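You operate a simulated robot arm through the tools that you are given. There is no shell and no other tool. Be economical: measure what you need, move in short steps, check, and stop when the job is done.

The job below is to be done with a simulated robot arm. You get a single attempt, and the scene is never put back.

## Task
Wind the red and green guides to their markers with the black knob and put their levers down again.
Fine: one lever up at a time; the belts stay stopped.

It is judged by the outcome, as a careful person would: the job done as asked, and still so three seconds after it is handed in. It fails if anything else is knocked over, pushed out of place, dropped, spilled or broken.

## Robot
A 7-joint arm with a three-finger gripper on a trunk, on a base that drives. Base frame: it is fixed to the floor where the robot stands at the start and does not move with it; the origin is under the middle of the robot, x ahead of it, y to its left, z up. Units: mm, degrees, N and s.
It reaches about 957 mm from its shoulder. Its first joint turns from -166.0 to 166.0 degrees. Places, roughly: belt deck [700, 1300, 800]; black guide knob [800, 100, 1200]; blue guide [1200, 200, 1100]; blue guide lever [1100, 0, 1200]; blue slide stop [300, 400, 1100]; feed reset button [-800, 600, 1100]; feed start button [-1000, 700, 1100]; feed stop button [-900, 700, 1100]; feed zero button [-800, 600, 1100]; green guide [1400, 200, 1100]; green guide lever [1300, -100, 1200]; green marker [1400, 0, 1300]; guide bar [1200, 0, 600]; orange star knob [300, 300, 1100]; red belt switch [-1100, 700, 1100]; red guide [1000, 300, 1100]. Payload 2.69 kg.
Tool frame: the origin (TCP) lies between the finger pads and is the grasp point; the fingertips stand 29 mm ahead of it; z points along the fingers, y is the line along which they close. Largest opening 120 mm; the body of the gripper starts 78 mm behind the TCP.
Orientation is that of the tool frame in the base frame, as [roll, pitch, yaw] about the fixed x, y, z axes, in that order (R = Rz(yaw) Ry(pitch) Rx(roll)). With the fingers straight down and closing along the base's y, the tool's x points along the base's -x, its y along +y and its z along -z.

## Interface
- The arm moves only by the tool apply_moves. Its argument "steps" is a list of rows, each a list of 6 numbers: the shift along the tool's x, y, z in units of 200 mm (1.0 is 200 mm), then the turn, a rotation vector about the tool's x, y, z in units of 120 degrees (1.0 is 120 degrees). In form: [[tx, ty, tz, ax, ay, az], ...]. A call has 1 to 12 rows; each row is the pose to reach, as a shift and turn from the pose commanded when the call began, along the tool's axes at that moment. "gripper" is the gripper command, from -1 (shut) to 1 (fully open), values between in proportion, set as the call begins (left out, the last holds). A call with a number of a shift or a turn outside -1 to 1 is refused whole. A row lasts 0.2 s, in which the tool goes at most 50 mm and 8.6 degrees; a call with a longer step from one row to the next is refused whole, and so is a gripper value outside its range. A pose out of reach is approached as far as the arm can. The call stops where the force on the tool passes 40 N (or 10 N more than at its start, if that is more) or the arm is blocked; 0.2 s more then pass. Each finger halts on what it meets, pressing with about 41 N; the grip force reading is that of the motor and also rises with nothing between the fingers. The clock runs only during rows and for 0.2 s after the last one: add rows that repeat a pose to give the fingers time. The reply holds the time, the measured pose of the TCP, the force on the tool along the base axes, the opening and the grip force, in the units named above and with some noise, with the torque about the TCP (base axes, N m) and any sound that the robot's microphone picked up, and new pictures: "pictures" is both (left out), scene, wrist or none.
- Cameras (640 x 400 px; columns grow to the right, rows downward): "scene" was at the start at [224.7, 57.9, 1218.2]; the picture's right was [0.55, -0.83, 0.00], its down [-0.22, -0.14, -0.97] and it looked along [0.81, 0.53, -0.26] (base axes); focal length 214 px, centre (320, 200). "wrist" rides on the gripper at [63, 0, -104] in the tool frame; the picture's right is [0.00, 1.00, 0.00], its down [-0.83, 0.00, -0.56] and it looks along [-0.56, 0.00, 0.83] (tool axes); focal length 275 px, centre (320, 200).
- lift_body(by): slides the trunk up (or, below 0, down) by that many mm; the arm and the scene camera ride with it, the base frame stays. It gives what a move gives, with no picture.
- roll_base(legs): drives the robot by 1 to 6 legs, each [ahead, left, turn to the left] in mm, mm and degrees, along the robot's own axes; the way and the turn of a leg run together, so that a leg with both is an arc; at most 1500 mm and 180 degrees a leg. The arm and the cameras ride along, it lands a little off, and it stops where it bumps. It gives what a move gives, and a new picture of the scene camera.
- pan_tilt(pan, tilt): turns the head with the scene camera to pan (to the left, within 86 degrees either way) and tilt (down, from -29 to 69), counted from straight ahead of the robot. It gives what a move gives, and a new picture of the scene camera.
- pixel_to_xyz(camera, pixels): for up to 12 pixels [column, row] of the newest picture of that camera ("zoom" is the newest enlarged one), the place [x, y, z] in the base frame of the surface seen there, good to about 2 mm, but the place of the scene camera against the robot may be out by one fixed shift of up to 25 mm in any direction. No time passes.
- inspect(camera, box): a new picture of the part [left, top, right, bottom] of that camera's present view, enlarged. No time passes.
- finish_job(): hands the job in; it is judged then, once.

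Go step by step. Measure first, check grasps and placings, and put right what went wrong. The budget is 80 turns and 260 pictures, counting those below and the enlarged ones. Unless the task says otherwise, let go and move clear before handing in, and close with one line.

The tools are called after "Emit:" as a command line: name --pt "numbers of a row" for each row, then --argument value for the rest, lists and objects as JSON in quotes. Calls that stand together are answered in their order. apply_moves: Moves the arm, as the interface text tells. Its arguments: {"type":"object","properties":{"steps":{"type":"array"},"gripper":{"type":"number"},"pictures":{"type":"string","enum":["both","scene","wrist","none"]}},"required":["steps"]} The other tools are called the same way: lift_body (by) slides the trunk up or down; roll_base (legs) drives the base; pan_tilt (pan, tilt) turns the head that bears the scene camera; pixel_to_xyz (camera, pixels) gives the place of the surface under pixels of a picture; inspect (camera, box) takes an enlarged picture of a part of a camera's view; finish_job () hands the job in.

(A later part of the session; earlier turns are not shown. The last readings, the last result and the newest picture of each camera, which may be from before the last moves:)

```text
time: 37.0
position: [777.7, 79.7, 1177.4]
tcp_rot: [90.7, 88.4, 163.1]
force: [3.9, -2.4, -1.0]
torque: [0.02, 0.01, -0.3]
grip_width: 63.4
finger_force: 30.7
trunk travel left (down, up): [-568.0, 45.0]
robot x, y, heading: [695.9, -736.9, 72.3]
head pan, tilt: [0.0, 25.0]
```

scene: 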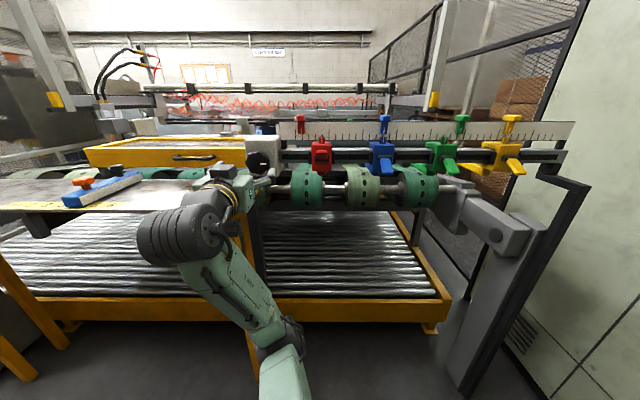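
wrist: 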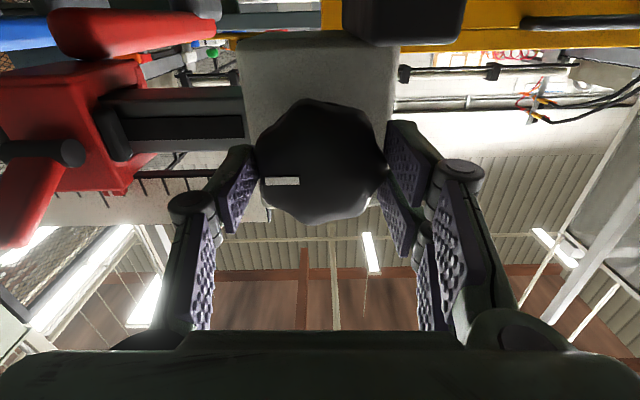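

Gripped (63 mm). Test turn of +40° about the tool axis.

Emit:
apply_moves --pt "0 0 0 0 0 0.067" --pt "0 0 0 0 0 0.133" --pt "0 0 0 0 0 0.2" --pt "0 0 0 0 0 0.267" --pt "0 0 0 0 0 0.333"

Emit:
inspect --camera "scene" --box '[240, 110, 400, 210]'

```text
time: 38.2
position: [776.5, 80.4, 1178.4]
tcp_rot: [89.9, 48.3, 162.3]
force: [4.5, -8.6, -1.7]
torque: [0.61, -0.18, -0.45]
grip_width: 63.1
finger_force: 45.1
trunk travel left (down, up): [-568.0, 45.0]
robot x, y, heading: [697.2, -737.0, 72.3]
head pan, tilt: [0.0, 25.0]
```

scene: 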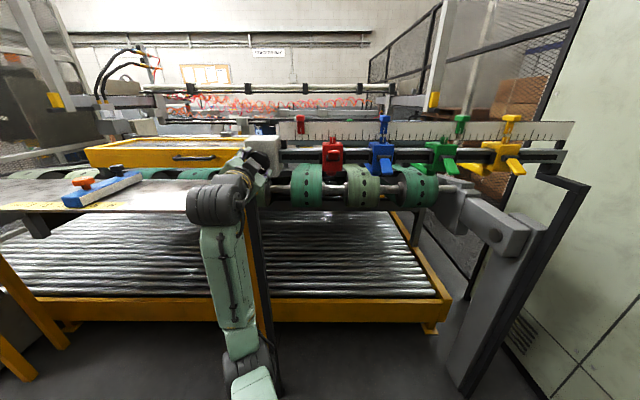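
wrist: 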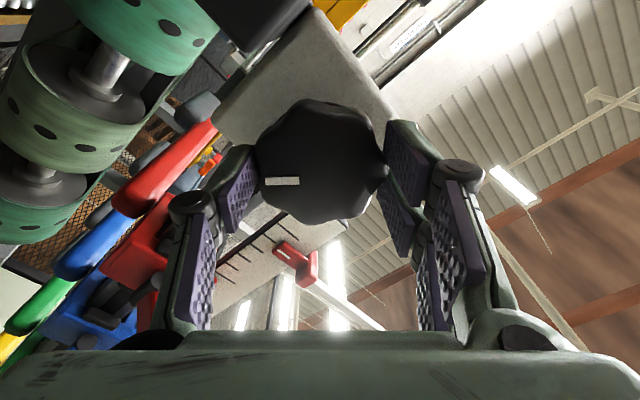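

```text
4.00 times, centred on (320, 160) of scene
```

zoom: 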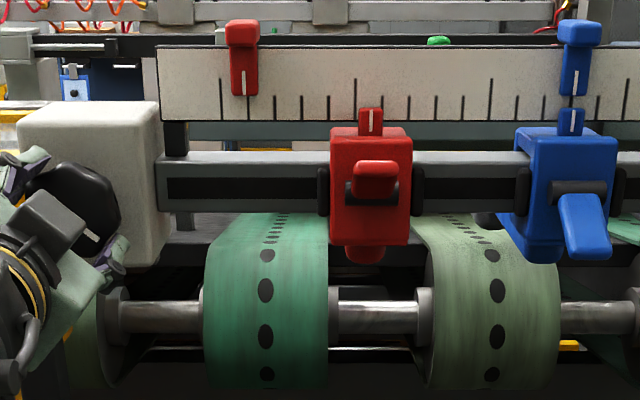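

+40° moved red ≈+30 mm away from its marker (zoom 327→371), so I need about −115° in total. Turning back −100° first.

Emit:
apply_moves --pt "0 0 0 0 0 -0.07" --pt "0 0 0 0 0 -0.14" --pt "0 0 0 0 0 -0.21" --pt "0 0 0 0 0 -0.28" --pt "0 0 0 0 0 -0.35" --pt "0 0 0 0 0 -0.42" --pt "0 0 0 0 0 -0.49" --pt "0 0 0 0 0 -0.56" --pt "0 0 0 0 0 -0.63" --pt "0 0 0 0 0 -0.7" --pt "0 0 0 0 0 -0.77" --pt "0 0 0 0 0 -0.83"

Emit:
inspect --camera "scene" --box '[240, 110, 400, 210]'

```text
time: 40.8
position: [778.2, 80.4, 1180.8]
tcp_rot: [-89.9, 31.9, -17.7]
force: [13.5, -7.2, 4.6]
torque: [-0.48, 0.19, -0.55]
grip_width: 62.9
finger_force: 44.9
trunk travel left (down, up): [-568.0, 45.0]
robot x, y, heading: [698.4, -735.6, 72.4]
head pan, tilt: [0.0, 25.0]
```

scene: 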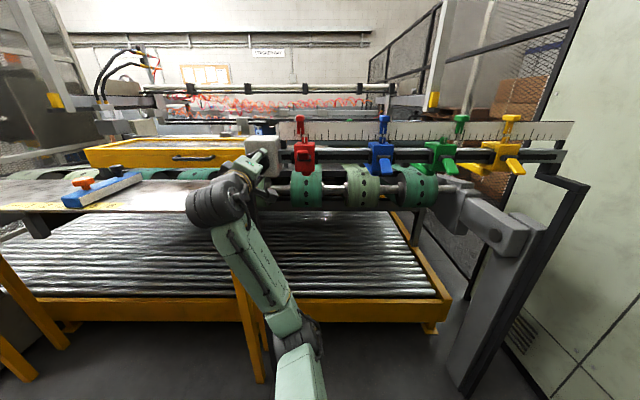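
wrist: 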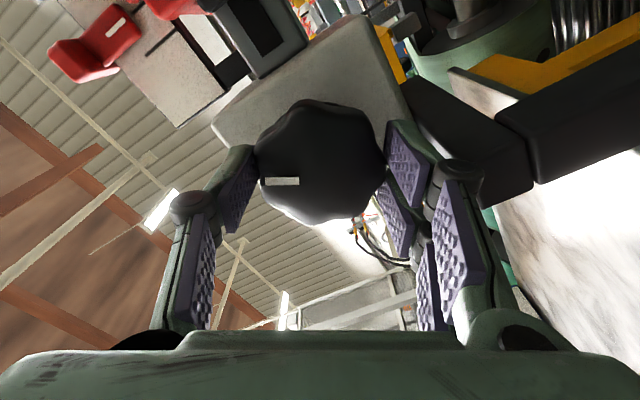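

```text
4.00 times, centred on (320, 160) of scene
```

zoom: 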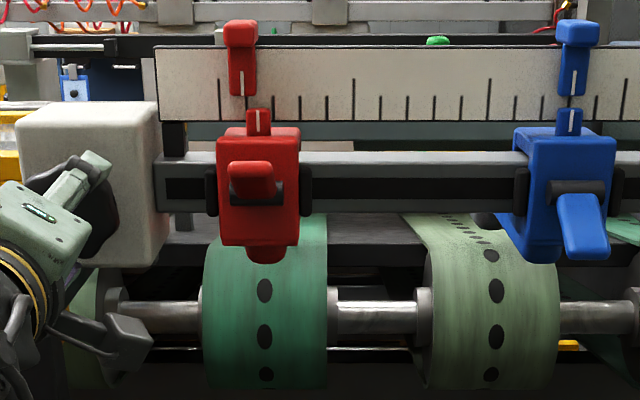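

Pointer line at 258, marker line 241: about 15° more.

Emit:
apply_moves --pt "0 0 0 0 0 -0.065" --pt "0 0 0 0 0 -0.126" --pt "0 0 0 0 0 -0.126" --pictures "none"

Emit:
inspect --camera "scene" --box '[276, 115, 340, 155]'

Emit:
inspect --camera "scene" --box '[356, 115, 420, 155]'

```text
time: 41.6
position: [777.3, 79.5, 1180.3]
tcp_rot: [-89.9, 17.0, -17.6]
force: [15.4, 0.9, 10.0]
torque: [-0.06, 0.09, -0.14]
grip_width: 63.2
finger_force: 45.3
trunk travel left (down, up): [-568.0, 45.0]
robot x, y, heading: [699.0, -736.4, 72.6]
head pan, tilt: [0.0, 25.0]
```

```text
10.00 times, centred on (308, 135) of scene
```

zoom: 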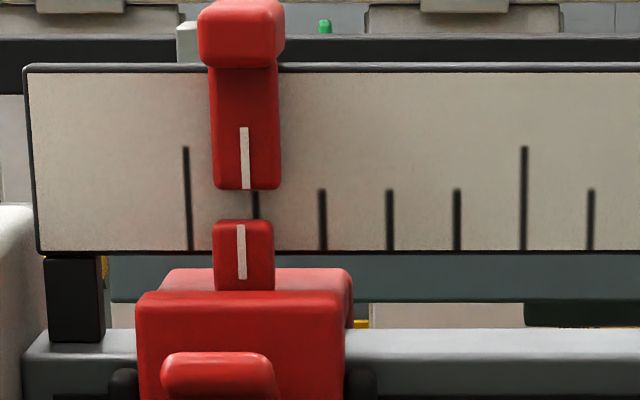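

```text
10.00 times, centred on (388, 135) of scene
```

zoom: 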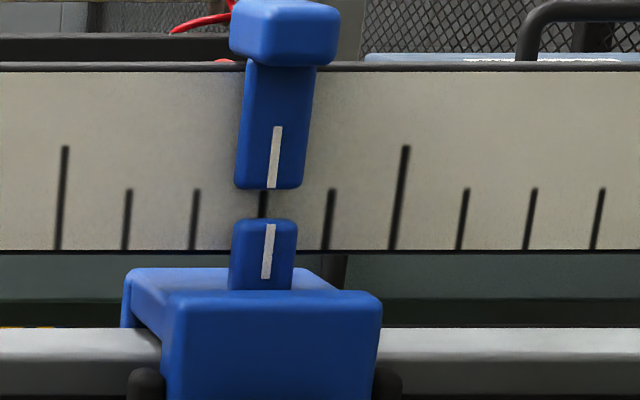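

Pointer is ≈6–7 px (≈1.8 mm) past the red marker line (241 vs 247). Turning back about 2.4°.

Emit:
apply_moves --pt "0 0 0 0 0 0.02" --pt "0 0 0 0 0 0.02" --pictures "none"

Emit:
inspect --camera "scene" --box '[292, 122, 324, 142]'

Emit:
inspect --camera "scene" --box '[372, 122, 404, 142]'

```text
time: 42.2
position: [778.0, 81.0, 1179.6]
tcp_rot: [-89.8, 19.5, -17.7]
force: [17.5, 4.0, 15.6]
torque: [0.2, -0.06, -0.32]
grip_width: 62.9
finger_force: 44.9
trunk travel left (down, up): [-568.0, 45.0]
robot x, y, heading: [699.3, -735.0, 72.2]
head pan, tilt: [0.0, 25.0]
```

```text
16.00 times, centred on (308, 132) of scene
```

zoom: 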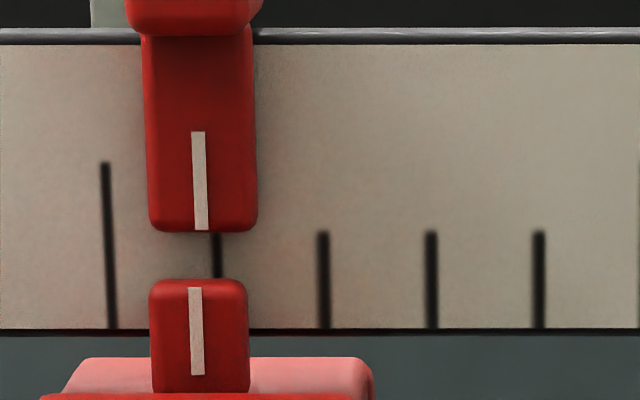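

```text
16.00 times, centred on (388, 132) of scene
```

zoom: 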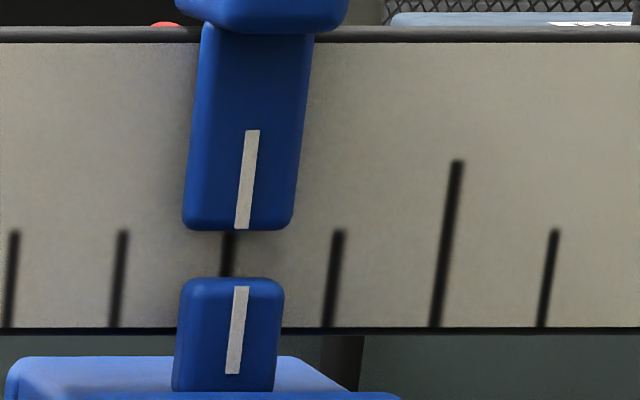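

Still ≈1.1 mm past (195 vs ≈202 allowing parallax); some backlash. A further +2°.

Emit:
apply_moves --pt "0 0 0 0 0 0.015" --pt "0 0 0 0 0 0.015" --pictures "none"

Emit:
inspect --camera "scene" --box '[292, 122, 324, 142]'

```text
time: 42.8
position: [777.4, 79.5, 1180.2]
tcp_rot: [-89.8, 21.3, -17.7]
force: [18.8, 6.4, 16.1]
torque: [0.69, -0.24, -0.31]
grip_width: 62.9
finger_force: 44.7
trunk travel left (down, up): [-568.0, 45.0]
robot x, y, heading: [696.2, -736.4, 72.3]
head pan, tilt: [0.0, 25.0]
```

```text
16.00 times, centred on (308, 132) of scene
```

zoom: 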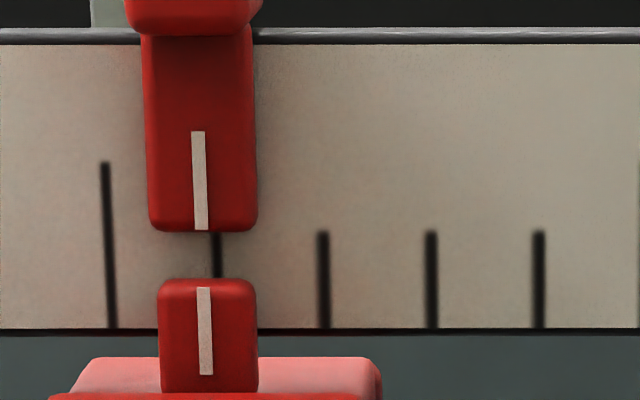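

Aligned (pointer 203.5 vs ≈202–203.5). Opening to release and retreating straight back.

Emit:
apply_moves --pt "0 0 0 0 0 0" --pt "0 0 0 0 0 0" --pt "0 0 0 0 0 0" --gripper 0.7 --pictures "none"

Emit:
apply_moves --pt "0 0 -0.1 0 0 0" --pt "0 0 -0.3 0 0 0" --pt "0 0 -0.5 0 0 0"

Emit:
inspect --camera "scene" --box '[292, 122, 324, 142]'

```text
time: 43.6
position: [774.9, 80.7, 1178.4]
tcp_rot: [-90.1, 21.1, -17.5]
force: [1.8, 2.5, 10.4]
torque: [0.15, 0.09, -0.08]
grip_width: 96.7
finger_force: 0.0
trunk travel left (down, up): [-568.0, 45.0]
robot x, y, heading: [693.4, -733.2, 72.6]
head pan, tilt: [0.0, 25.0]
```

```text
time: 44.4
position: [745.6, -14.4, 1176.3]
tcp_rot: [-90.2, 21.2, -17.6]
force: [0.9, -0.2, 0.0]
torque: [0.01, 0.0, 0.0]
grip_width: 102.0
finger_force: 0.0
trunk travel left (down, up): [-568.0, 45.0]
robot x, y, heading: [695.7, -735.5, 72.5]
head pan, tilt: [0.0, 25.0]
```

scene: 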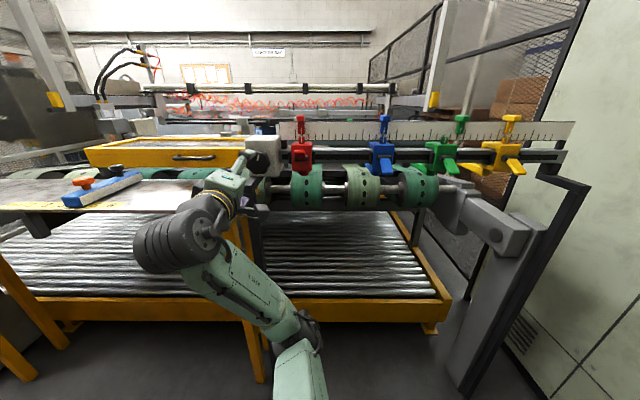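
wrist: 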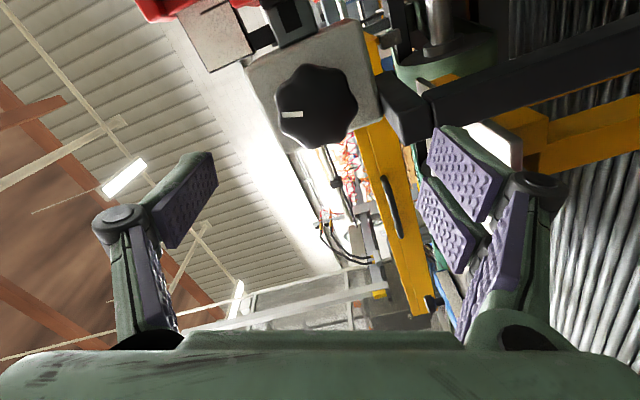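

```text
16.00 times, centred on (308, 132) of scene
```

zoom: 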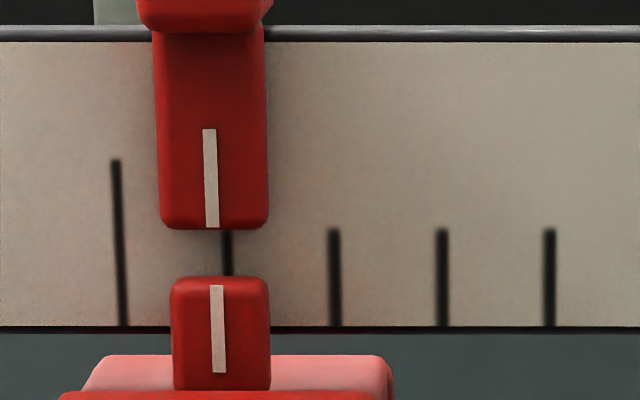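

Red still aligned after release (215 vs 216). Now unroll the wrist, close the fingers, and go above the red lever.

Emit:
apply_moves --pt "0 0 0 0 0 0.066" --pt "0 0 0 0 0 0.132" --pt "0 0 0 0 0 0.198" --pt "0 0 0 0 0 0.264" --pt "0 0 0 0 0 0.33" --pt "0 0 0 0 0 0.396" --pt "0 0 0 0 0 0.462" --pt "0 0 0 0 0 0.528" --pt "0 0 0 0 0 0.575" --gripper -1 --pictures "none"

Emit:
apply_moves --pt "-0.2 -0.1 0 0 0 0" --pt "-0.42 -0.2 0 0 0 0" --pt "-0.42 -0.4 0 0 0 0" --pt "-0.42 -0.605 0 0 0 0"

Emit:
inspect --camera "scene" --box '[240, 110, 400, 210]'

```text
time: 46.4
position: [745.5, -13.4, 1178.0]
tcp_rot: [94.1, 89.7, 166.4]
force: [0.4, 0.5, -0.2]
torque: [-0.02, -0.01, -0.01]
grip_width: 0.0
finger_force: 28.7
trunk travel left (down, up): [-568.0, 45.0]
robot x, y, heading: [695.9, -738.1, 72.3]
head pan, tilt: [0.0, 25.0]
```

```text
time: 47.4
position: [860.9, -49.9, 1262.8]
tcp_rot: [98.8, 89.9, 171.1]
force: [0.6, -0.2, 0.4]
torque: [0.01, -0.03, 0.06]
grip_width: 0.0
finger_force: 28.5
trunk travel left (down, up): [-568.0, 45.0]
robot x, y, heading: [694.7, -735.6, 72.5]
head pan, tilt: [0.0, 25.0]
```

scene: 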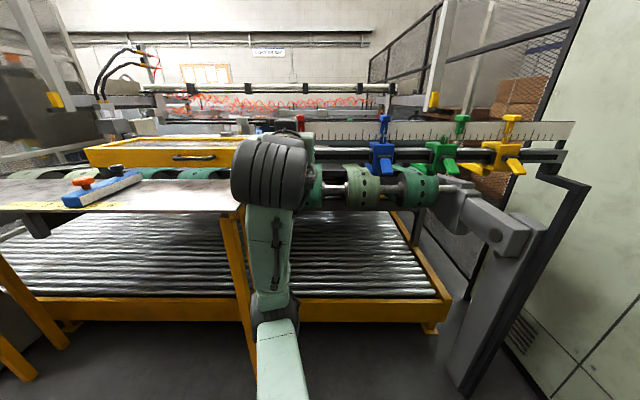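
wrist: 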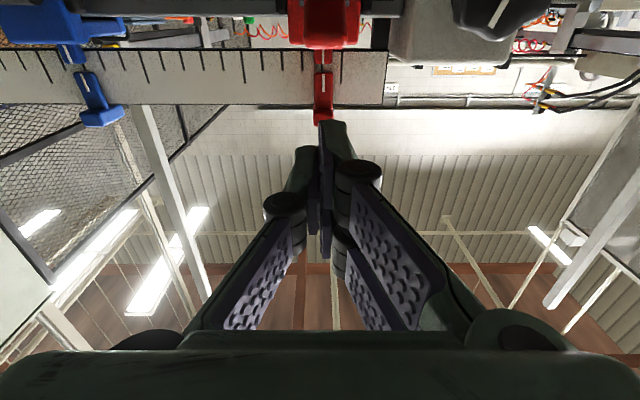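

```text
4.00 times, centred on (320, 160) of scene
```

zoom: 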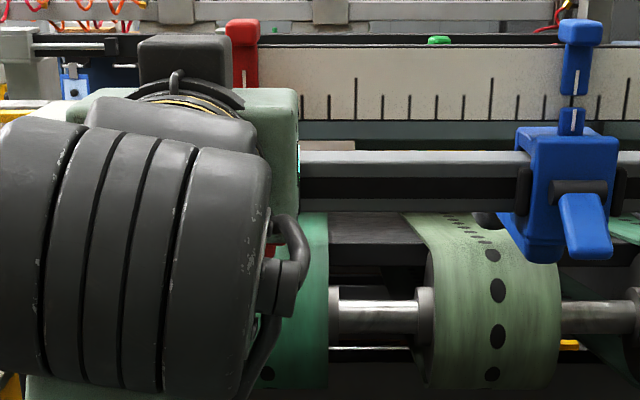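

Positioned in line with red. Moving forward over the lever and pressing down.

Emit:
apply_moves --pt "0 0.01 0.2 0 0 0" --pt "0 0.01 0.425 0 0 0" --pt "0.08 0.01 0.425 0 0 0" --pt "0.16 0.01 0.425 0 0 0" --pt "0.22 0.01 0.425 0 0 0" --pt "0.28 0.01 0.425 0 0 0" --pt "0.33 0.01 0.425 0 0 0" --pt "0.38 0.01 0.425 0 0 0" --pt "0.42 0.01 0.425 0 0 0" --pt "0.46 0.01 0.425 0 0 0" --pt "0.5 0.01 0.425 0 0 0"

Emit:
inspect --camera "wrist" --box '[160, 0, 480, 200]'

```text
time: 49.7
position: [882.6, 24.7, 1180.4]
tcp_rot: [7.2, 88.0, 79.6]
force: [-2.2, -7.4, 13.8]
torque: [0.25, 0.01, -0.08]
grip_width: 0.1
finger_force: 29.1
trunk travel left (down, up): [-568.0, 45.0]
robot x, y, heading: [694.1, -732.2, 72.0]
head pan, tilt: [0.0, 25.0]
stopped in row 11: the force on the tool passed its limit at 43 N (the readings are from after the stop); the commanded pose is now the measured one
```

scene: 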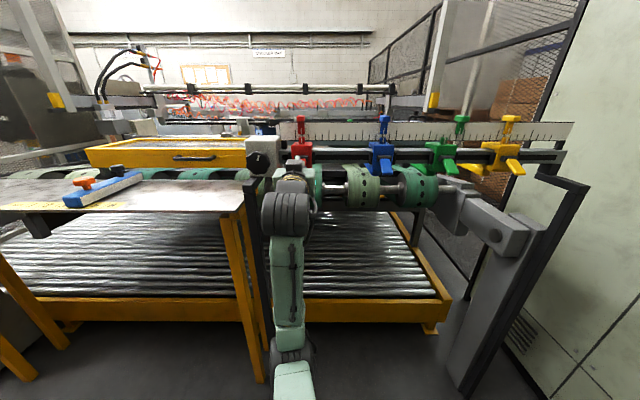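
wrist: 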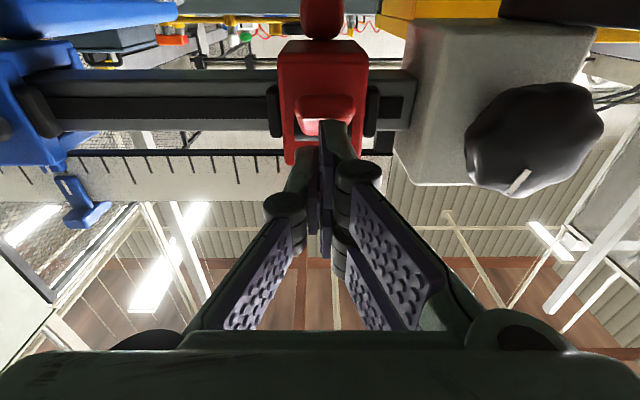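

```text
2.00 times, centred on (320, 100) of wrist
```

zoom: 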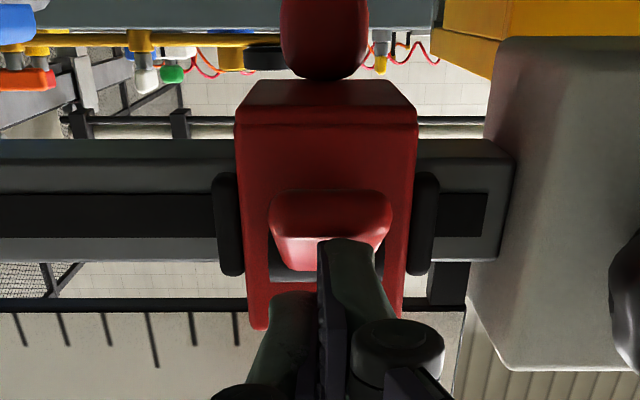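

Lever pushed to near its original down angle. Backing up and out to compare it to the others.

Emit:
apply_moves --pt "-0.05 0 -0.02 0 0 0" --pt "-0.1 0 -0.2 0 0 0" --pt "0.1 0 -0.4 0 0 0" --pt "0.3 0 -0.4 0 0 0"

Emit:
inspect --camera "scene" --box '[260, 110, 420, 210]'

Emit:
inspect --camera "scene" --box '[270, 130, 334, 170]'

```text
refused: row 3 steps farther than a row can; nothing moved
```

```text
4.00 times, centred on (340, 160) of scene
```

zoom: 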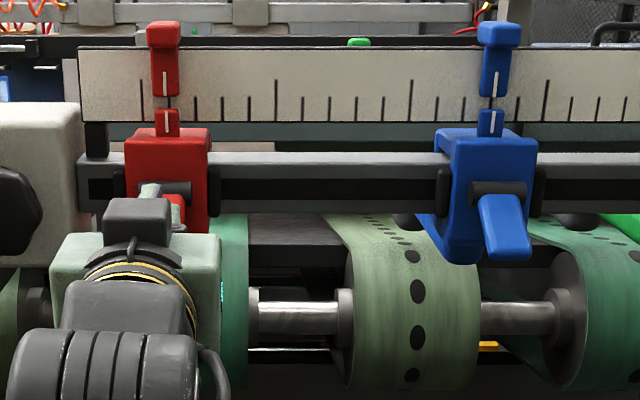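

```text
10.00 times, centred on (302, 150) of scene
```

zoom: 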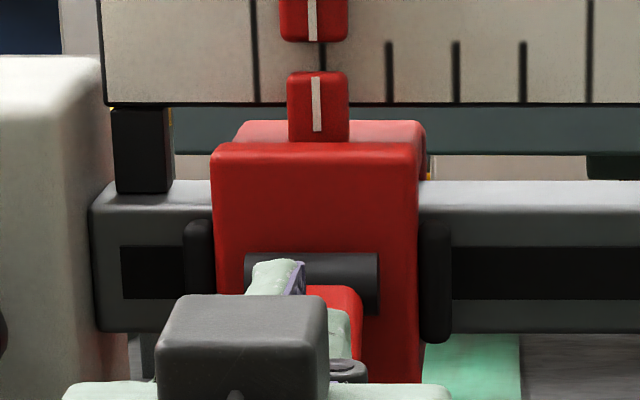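

Emit:
apply_moves --pt "-0.05 0 -0.02 0 0 0" --pt "-0.1 0 -0.2 0 0 0" --pt "-0.1 0 -0.4 0 0 0" --pt "0.1 0 -0.4 0 0 0" --pt "0.3 0 -0.4 0 0 0" --pictures "scene"

Emit:
inspect --camera "scene" --box '[260, 110, 420, 210]'

```text
time: 50.9
position: [859.6, -47.7, 1114.0]
tcp_rot: [9.2, 88.6, 81.7]
force: [-1.2, 0.1, -0.4]
torque: [0.01, 0.01, -0.01]
grip_width: 0.0
finger_force: 28.8
trunk travel left (down, up): [-568.0, 45.0]
robot x, y, heading: [696.3, -733.8, 72.5]
head pan, tilt: [0.0, 25.0]
```

scene: 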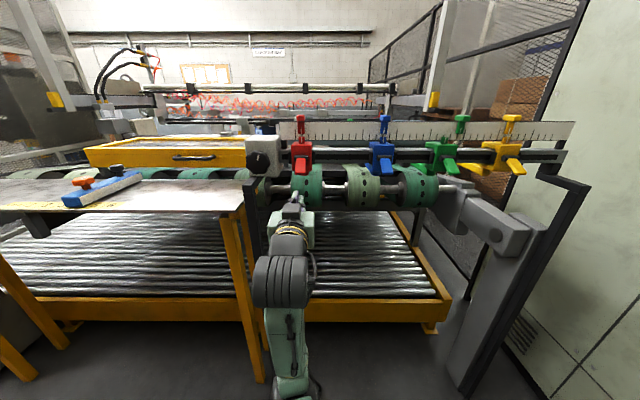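

```text
4.00 times, centred on (340, 160) of scene
```

zoom: 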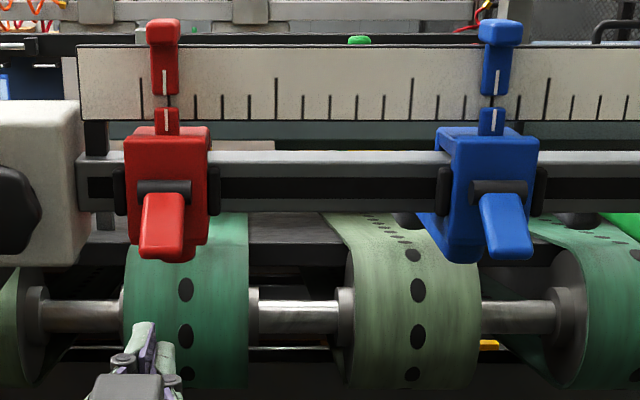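

Red's lever matches blue's down angle and the lines agree. Now moving sideways to beneath the green lever (u≈1250).

Emit:
apply_moves --pt "0 -0.25 0 0 0 0" --pt "0 -0.5 0 0 0 0" --pt "0 -0.75 0 0 0 0" --pt "0 -1 0 0 0 0" --pictures "none"

Emit:
apply_moves --pt "0 -0.25 0 0 0 0" --pt "0 -0.5 0 0 0 0" --pt "0 -0.75 0 0 0 0" --pt "0 -1 0 0 0 0"

Emit:
inspect --camera "scene" --box '[370, 100, 530, 200]'

```text
time: 51.9
position: [1050.7, -107.4, 1112.6]
tcp_rot: [9.2, 88.6, 81.6]
force: [-0.1, -0.2, -0.5]
torque: [0.01, 0.0, 0.02]
grip_width: 0.0
finger_force: 28.5
out of reach, approached as far as the arm can: row 1
trunk travel left (down, up): [-568.0, 45.0]
robot x, y, heading: [697.3, -735.0, 72.3]
head pan, tilt: [0.0, 25.0]
```

```text
time: 52.9
position: [1241.6, -169.2, 1111.4]
tcp_rot: [7.9, 88.7, 80.4]
force: [-0.2, -0.4, -0.6]
torque: [0.02, 0.01, -0.02]
grip_width: 0.0
finger_force: 28.6
trunk travel left (down, up): [-568.0, 45.0]
robot x, y, heading: [695.9, -737.7, 72.5]
head pan, tilt: [0.0, 25.0]
```

scene: 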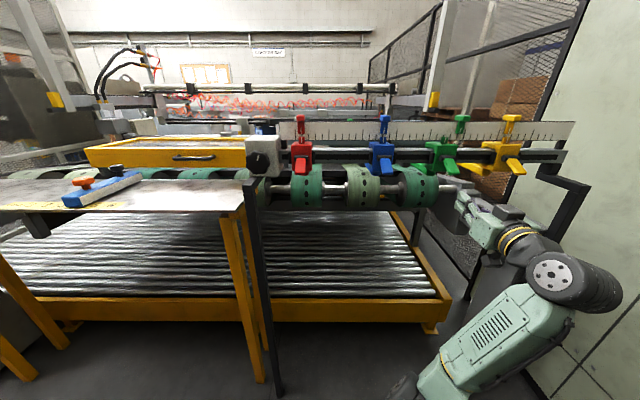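
wrist: 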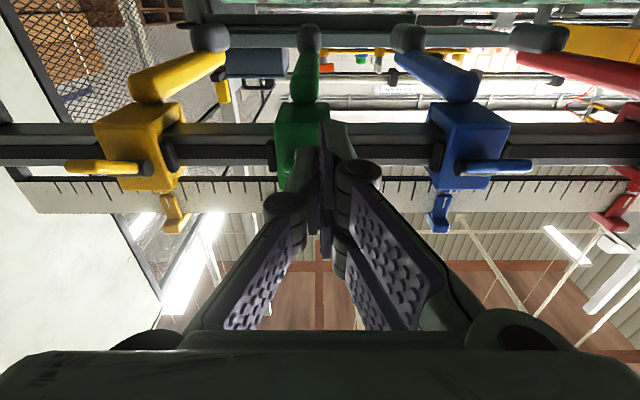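

```text
4.00 times, centred on (450, 150) of scene
```

zoom: 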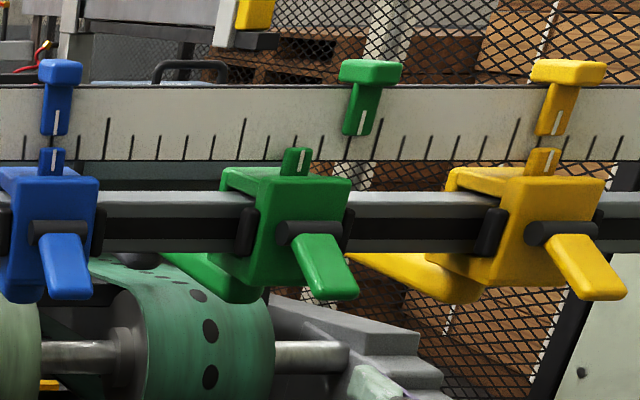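

Finger needs ≈16 mm more toward +u to centre on green. Then advance under and lift.

Emit:
apply_moves --pt "0 -0.08 0 0 0 0" --pt "0 -0.08 0.2 0 0 0" --pt "0 -0.08 0.405 0 0 0" --pt "-0.1 -0.08 0.405 0 0 0" --pt "-0.18 -0.08 0.405 0 0 0" --pt "-0.24 -0.08 0.405 0 0 0" --pt "-0.3 -0.08 0.405 0 0 0" --pt "-0.34 -0.08 0.405 0 0 0" --pt "-0.38 -0.08 0.405 0 0 0" --pt "-0.42 -0.08 0.405 0 0 0"

Emit:
inspect --camera "scene" --box '[370, 100, 530, 200]'

```text
time: 54.9
position: [1280.8, -98.2, 1182.9]
tcp_rot: [67.5, 89.5, 140.1]
force: [-7.7, -8.1, -12.2]
torque: [-0.13, -0.14, 0.18]
grip_width: 0.0
finger_force: 28.6
trunk travel left (down, up): [-568.0, 45.0]
robot x, y, heading: [695.7, -734.3, 72.3]
head pan, tilt: [0.0, 25.0]
stopped in row 10: the force on the tool passed its limit at 49 N (the readings are from after the stop); the commanded pose is now the measured one
```

scene: 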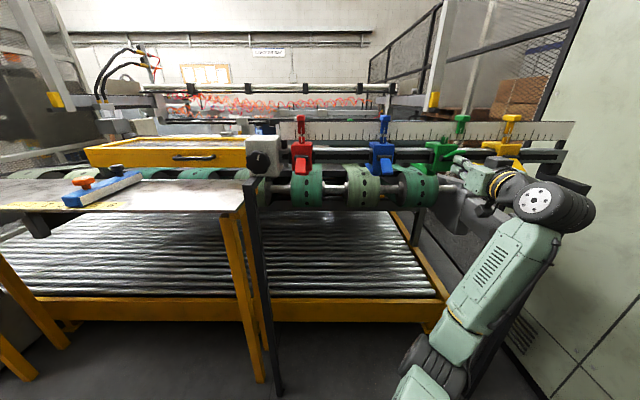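
wrist: 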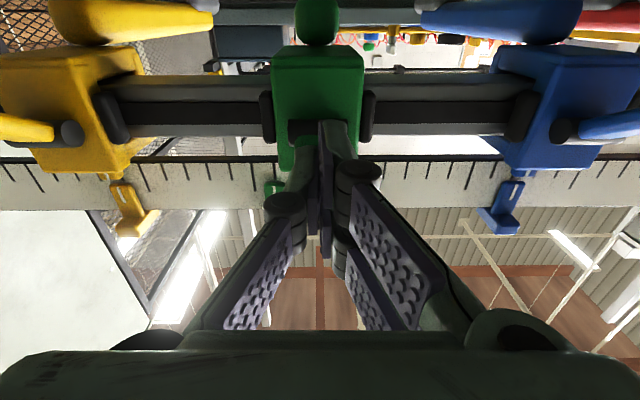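

```text
4.00 times, centred on (450, 150) of scene
```

zoom: 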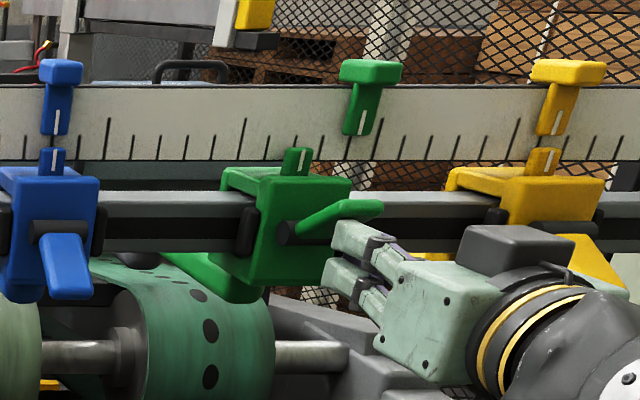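

Green lever is up (zoom (345,215)). Backing away and travelling back to the knob.

Emit:
apply_moves --pt "0.05 0 -0.03 0 0 0" --pt "0.2 0 -0.2 0 0 0" --pt "0.3 0 -0.4 0 0 0" --pt "0.3 0.24 -0.4 0 0 0" --pt "0.3 0.48 -0.4 0 0 0" --pt "0.3 0.72 -0.4 0 0 0" --pt "0.3 0.96 -0.4 0 0 0" --pictures "none"

Emit:
apply_moves --pt "0 0.24 0 0 0 0" --pt "0 0.48 0 0 0 0" --pt "0 0.72 0 0 0 0" --pt "0 0.96 0 0 0 0" --pictures "none"

Emit:
apply_moves --pt "-0.1 0.24 0 0 0 0" --pt "-0.2 0.45 0 0 0 0" --pt "-0.34 0.6 0 0 0 0" --pt "-0.34 0.7 0 0 0 0" --gripper 0.7

Emit:
inspect --camera "wrist" --box '[160, 0, 480, 200]'

```text
time: 56.5
position: [1072.4, -114.8, 1123.3]
tcp_rot: [41.8, 89.4, 114.3]
force: [0.2, -0.1, 0.8]
torque: [0.0, -0.01, -0.02]
grip_width: 0.0
finger_force: 28.4
trunk travel left (down, up): [-568.0, 45.0]
robot x, y, heading: [696.3, -738.1, 72.4]
head pan, tilt: [0.0, 25.0]
```

```text
time: 57.5
position: [889.7, -58.1, 1126.6]
tcp_rot: [40.0, 89.4, 112.5]
force: [0.2, 0.5, -0.2]
torque: [0.02, -0.01, 0.03]
grip_width: 0.0
finger_force: 28.2
trunk travel left (down, up): [-568.0, 45.0]
robot x, y, heading: [694.3, -734.8, 72.3]
head pan, tilt: [0.0, 25.0]
```

```text
refused: row 1 steps farther than a row can; nothing moved
```

```text
2.00 times, centred on (320, 100) of wrist
```

zoom: 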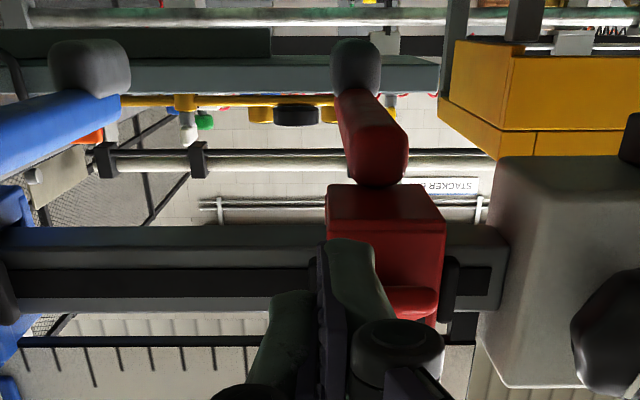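

Emit:
apply_moves --pt "-0.05 0.19 0 0 0 -0.062" --pt "-0.1 0.38 0 0 0 -0.125" --pt "-0.18 0.57 0 0 0 -0.187" --pt "-0.26 0.75 0 0 0 -0.25" --pt "-0.26 0.75 0 0 0 -0.25" --pt "-0.26 0.75 0 0 0 -0.25" --gripper 0.7

```text
time: 58.9
position: [748.7, -14.8, 1179.1]
tcp_rot: [-89.2, 60.3, -16.7]
force: [-0.2, -0.9, -0.2]
torque: [0.03, 0.0, 0.02]
grip_width: 101.9
finger_force: 0.0
trunk travel left (down, up): [-568.0, 45.0]
robot x, y, heading: [693.5, -737.3, 72.4]
head pan, tilt: [0.0, 25.0]
```

scene: 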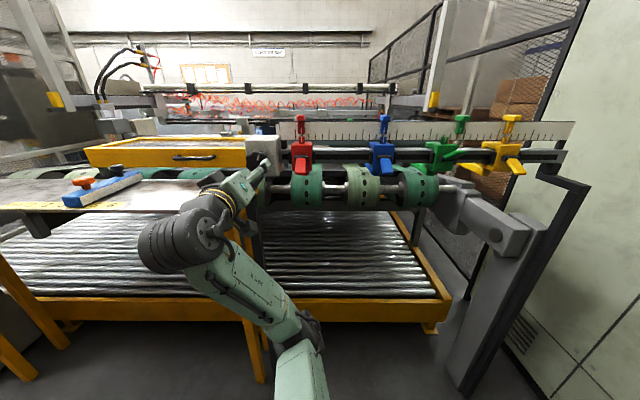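
wrist: 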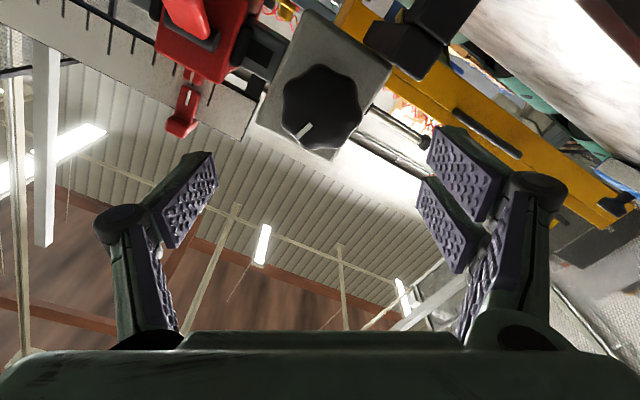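

Aligned to the knob within 3 mm. Advance and grip.

Emit:
apply_moves --pt "-0.0075 0.013 0.1 0 0 0" --pt "-0.0075 0.013 0.3 0 0 0" --pt "-0.0075 0.013 0.4 0 0 0" --pt "-0.0075 0.013 0.5 0 0 0" --pictures "wrist"

Emit:
apply_moves --pt "0 0 0 0 0 0" --pt "0 0 0 0 0 0" --pt "0 0 0 0 0 0" --pt "0 0 0 0 0 0" --gripper -1 --pictures "wrist"

Emit:
inspect --camera "scene" --box '[380, 100, 540, 200]'

```text
time: 59.9
position: [775.4, 82.2, 1179.1]
tcp_rot: [-89.2, 60.2, -16.8]
force: [-0.2, 0.2, 0.1]
torque: [-0.02, -0.01, 0.02]
grip_width: 101.6
finger_force: 0.0
trunk travel left (down, up): [-568.0, 45.0]
robot x, y, heading: [694.6, -733.6, 72.5]
head pan, tilt: [0.0, 25.0]
```

wrist: 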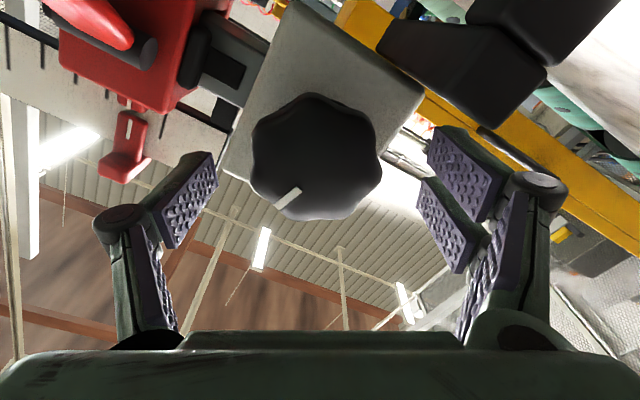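

```text
time: 60.9
position: [776.7, 79.9, 1180.6]
tcp_rot: [-88.9, 60.4, -16.7]
force: [4.9, -3.1, 4.0]
torque: [0.15, -0.1, -0.29]
grip_width: 63.5
finger_force: 31.6
trunk travel left (down, up): [-568.0, 45.0]
robot x, y, heading: [697.3, -737.0, 72.4]
head pan, tilt: [0.0, 25.0]
```

wrist: 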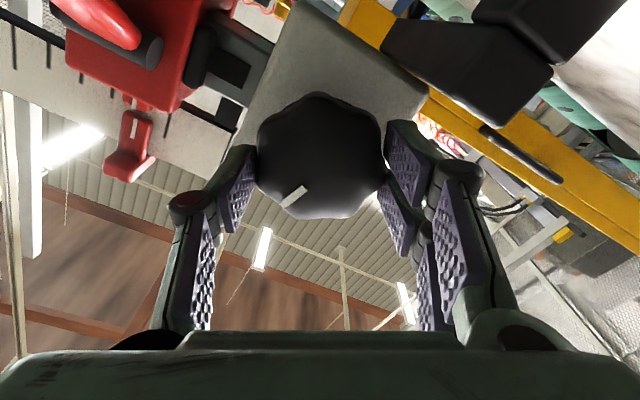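

```text
4.00 times, centred on (460, 150) of scene
```

zoom: 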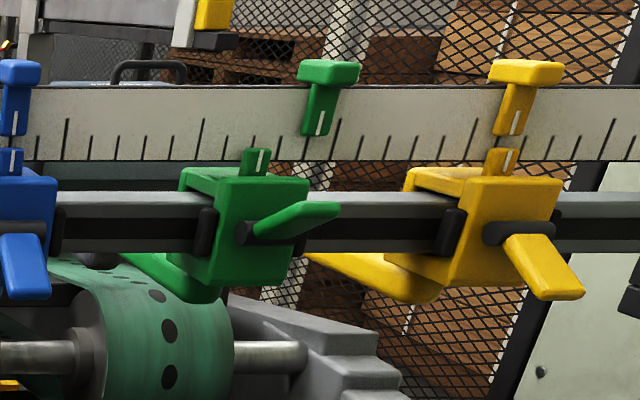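

Green pointer line at 261, target ≈315 (≈54 px at ~1.12 px/deg → ~48°, plus backlash). Turning +45° first.

Emit:
apply_moves --pt "0 0 0 0 0 0.07" --pt "0 0 0 0 0 0.14" --pt "0 0 0 0 0 0.21" --pt "0 0 0 0 0 0.28" --pt "0 0 0 0 0 0.33" --pt "0 0 0 0 0 0.375" --pt "0 0 0 0 0 0.375" --pictures "none"

Emit:
inspect --camera "scene" --box '[380, 100, 540, 200]'

Emit:
inspect --camera "scene" --box '[436, 122, 468, 142]'

```text
time: 62.5
position: [777.5, 80.6, 1181.2]
tcp_rot: [88.1, 74.4, 160.5]
force: [19.1, -11.7, 2.9]
torque: [0.7, -0.2, -0.34]
grip_width: 63.0
finger_force: 45.4
trunk travel left (down, up): [-568.0, 45.0]
robot x, y, heading: [693.3, -737.5, 72.3]
head pan, tilt: [0.0, 25.0]
```

```text
4.00 times, centred on (460, 150) of scene
```

zoom: 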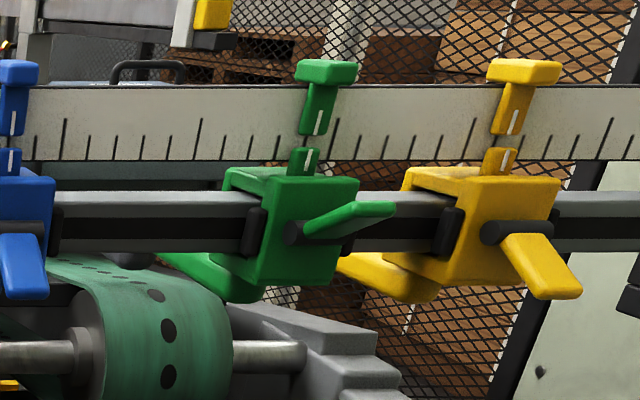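

```text
16.00 times, centred on (452, 132) of scene
```

zoom: 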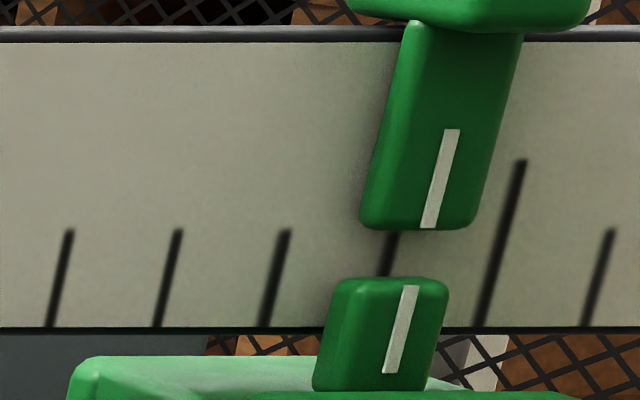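

Green pointer at 410 vs extended marker line ≈413; parallax should add some, so I'll check with yellow (correctly set) as reference.

Emit:
inspect --camera "scene" --box '[490, 122, 522, 142]'

Emit:
pixel_to_xyz --camera "zoom" --pixels '[[368, 190], [320, 340], [250, 250]]'

Emit:
inspect --camera "scene" --box '[436, 122, 468, 142]'

Emit:
pixel_to_xyz --camera "zoom" --pixels '[[440, 180], [434, 205], [402, 320], [396, 345], [250, 150]]'

```text
16.00 times, centred on (506, 132) of scene
```

zoom: 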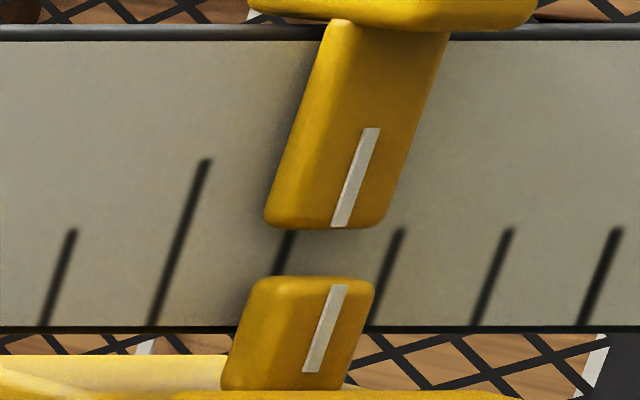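

```text
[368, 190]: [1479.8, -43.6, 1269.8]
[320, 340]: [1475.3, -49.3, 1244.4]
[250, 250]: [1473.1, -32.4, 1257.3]
```

```text
16.00 times, centred on (452, 132) of scene
```

zoom: 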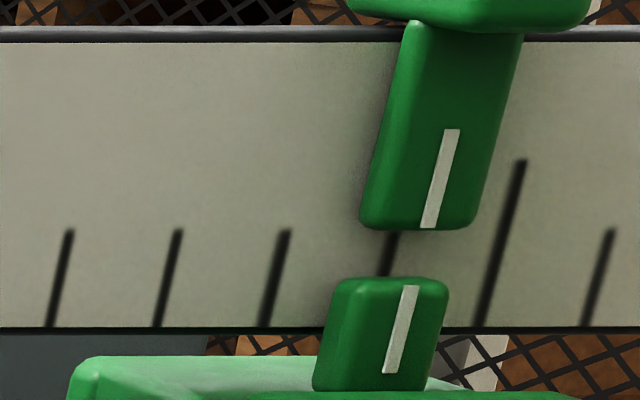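

```text
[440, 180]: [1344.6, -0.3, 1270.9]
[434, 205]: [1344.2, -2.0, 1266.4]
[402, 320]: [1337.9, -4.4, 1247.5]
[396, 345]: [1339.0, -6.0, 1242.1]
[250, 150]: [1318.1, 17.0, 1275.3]
```

Yellow shows +23 px parallax at 191 px off-centre, so green's target is ≈428; about 3 mm more. Turning +3.4°.

Emit:
apply_moves --pt "0 0 0 0 0 0.028" --pt "0 0 0 0 0 0.028" --pictures "none"

Emit:
inspect --camera "scene" --box '[436, 122, 468, 142]'

```text
time: 63.1
position: [776.9, 81.1, 1180.9]
tcp_rot: [88.4, 71.1, 160.8]
force: [20.1, -9.8, 6.3]
torque: [0.19, -0.07, -0.42]
grip_width: 63.1
finger_force: 44.8
trunk travel left (down, up): [-568.0, 45.0]
robot x, y, heading: [694.5, -735.3, 72.5]
head pan, tilt: [0.0, 25.0]
```

```text
16.00 times, centred on (452, 132) of scene
```

zoom: 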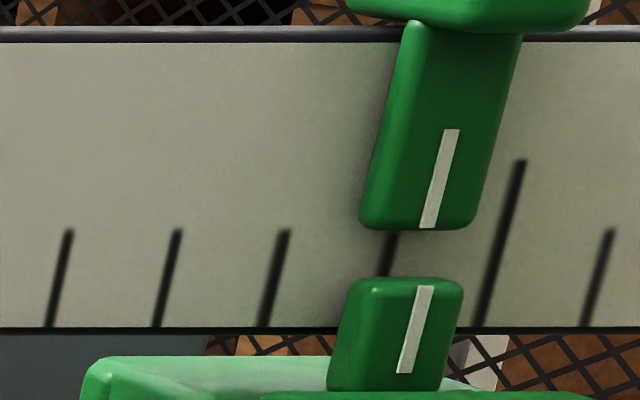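

Pointer 425.5 vs target ≈429: ~0.5 mm. A tiny +0.7° more, then release.

Emit:
apply_moves --pt "0 0 0 0 0 0.006" --pt "0 0 0 0 0 0.006" --pictures "none"

Emit:
inspect --camera "scene" --box '[436, 122, 468, 142]'

Emit:
apply_moves --pt "0 0 0 0 0 0" --pt "0 0 0 0 0 0" --pt "0 0 0 0 0 0" --pt "0 0 -0.15 0 0 0" --pt "0 0 -0.35 0 0 0" --pt "0 0 -0.5 0 0 0" --gripper 0.7 --pictures "scene"

Emit:
inspect --camera "scene" --box '[436, 122, 468, 142]'

```text
time: 63.7
position: [777.7, 80.5, 1179.8]
tcp_rot: [88.4, 70.5, 161.0]
force: [20.6, -13.6, 4.4]
torque: [0.38, -0.18, -0.59]
grip_width: 63.3
finger_force: 45.1
trunk travel left (down, up): [-568.0, 45.0]
robot x, y, heading: [696.5, -736.8, 72.5]
head pan, tilt: [0.0, 25.0]
```

```text
16.00 times, centred on (452, 132) of scene
```

zoom: 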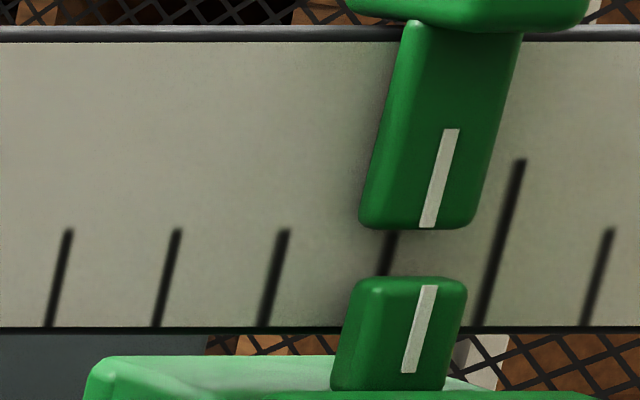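

```text
time: 65.1
position: [744.6, -12.9, 1178.4]
tcp_rot: [89.0, 70.6, 161.4]
force: [0.4, -0.1, 0.4]
torque: [0.02, -0.05, 0.02]
grip_width: 102.4
finger_force: 0.1
trunk travel left (down, up): [-568.0, 45.0]
robot x, y, heading: [695.5, -733.1, 72.1]
head pan, tilt: [0.0, 25.0]
```

scene: 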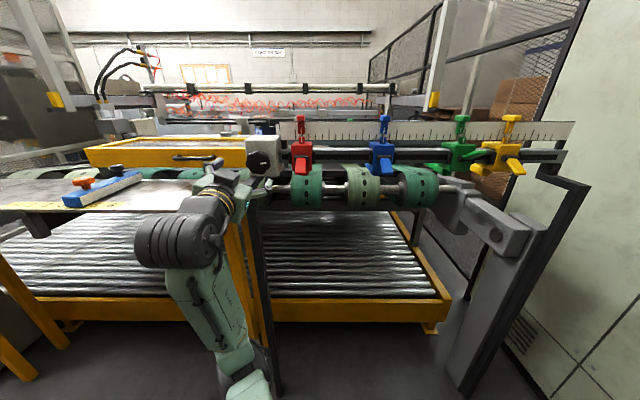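

```text
16.00 times, centred on (452, 132) of scene
```

zoom: 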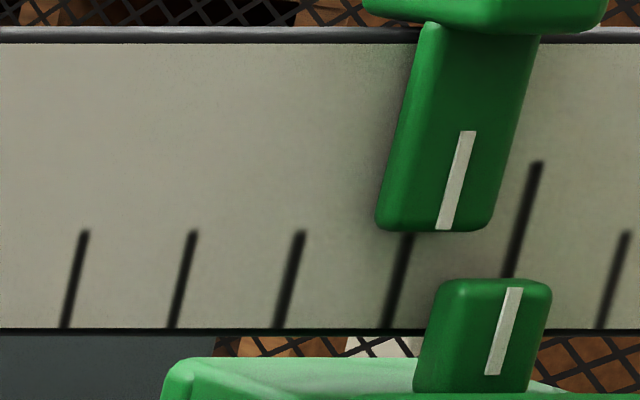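

After release the green pointer jumped to 515 (target ≈445): the release dragged the knob ~12 mm worth, caused by side load of ~20 N (knob axis ≈3 mm further to +u than my grip). I'll re-grip better centred; first re-measure the knob.

Emit:
inspect --camera "wrist" --box '[160, 0, 480, 200]'

Emit:
pixel_to_xyz --camera "wrist" --pixels '[[320, 100], [325, 95], [315, 105]]'

```text
2.00 times, centred on (320, 100) of wrist
```

zoom: 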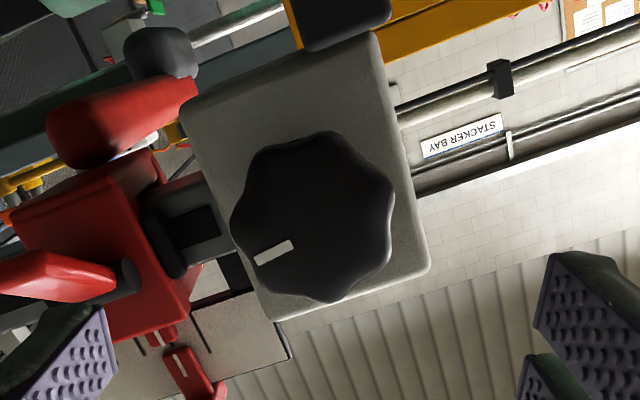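

```text
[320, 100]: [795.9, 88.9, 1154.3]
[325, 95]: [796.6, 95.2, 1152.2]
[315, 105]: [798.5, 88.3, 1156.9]
```

Emit:
inspect --camera "wrist" --box '[240, 40, 400, 140]'

Emit:
pixel_to_xyz --camera "zoom" --pixels '[[305, 230], [150, 230], [460, 230], [305, 110], [305, 430], [305, 390], [200, 130], [430, 330], [440, 130], [180, 320]]'

```text
4.00 times, centred on (320, 90) of wrist
```

zoom: 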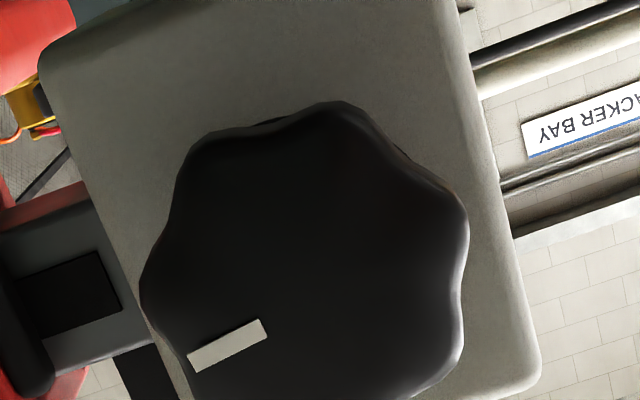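

```text
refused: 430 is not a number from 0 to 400
```

Emit:
pixel_to_xyz --camera "zoom" --pixels '[[304, 275], [145, 275], [462, 275], [330, 108], [304, 398], [225, 345]]'

```text
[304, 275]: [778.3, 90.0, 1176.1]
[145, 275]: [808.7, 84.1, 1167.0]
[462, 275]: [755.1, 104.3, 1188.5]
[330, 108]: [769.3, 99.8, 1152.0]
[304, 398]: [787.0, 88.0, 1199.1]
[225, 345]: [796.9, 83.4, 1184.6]
```

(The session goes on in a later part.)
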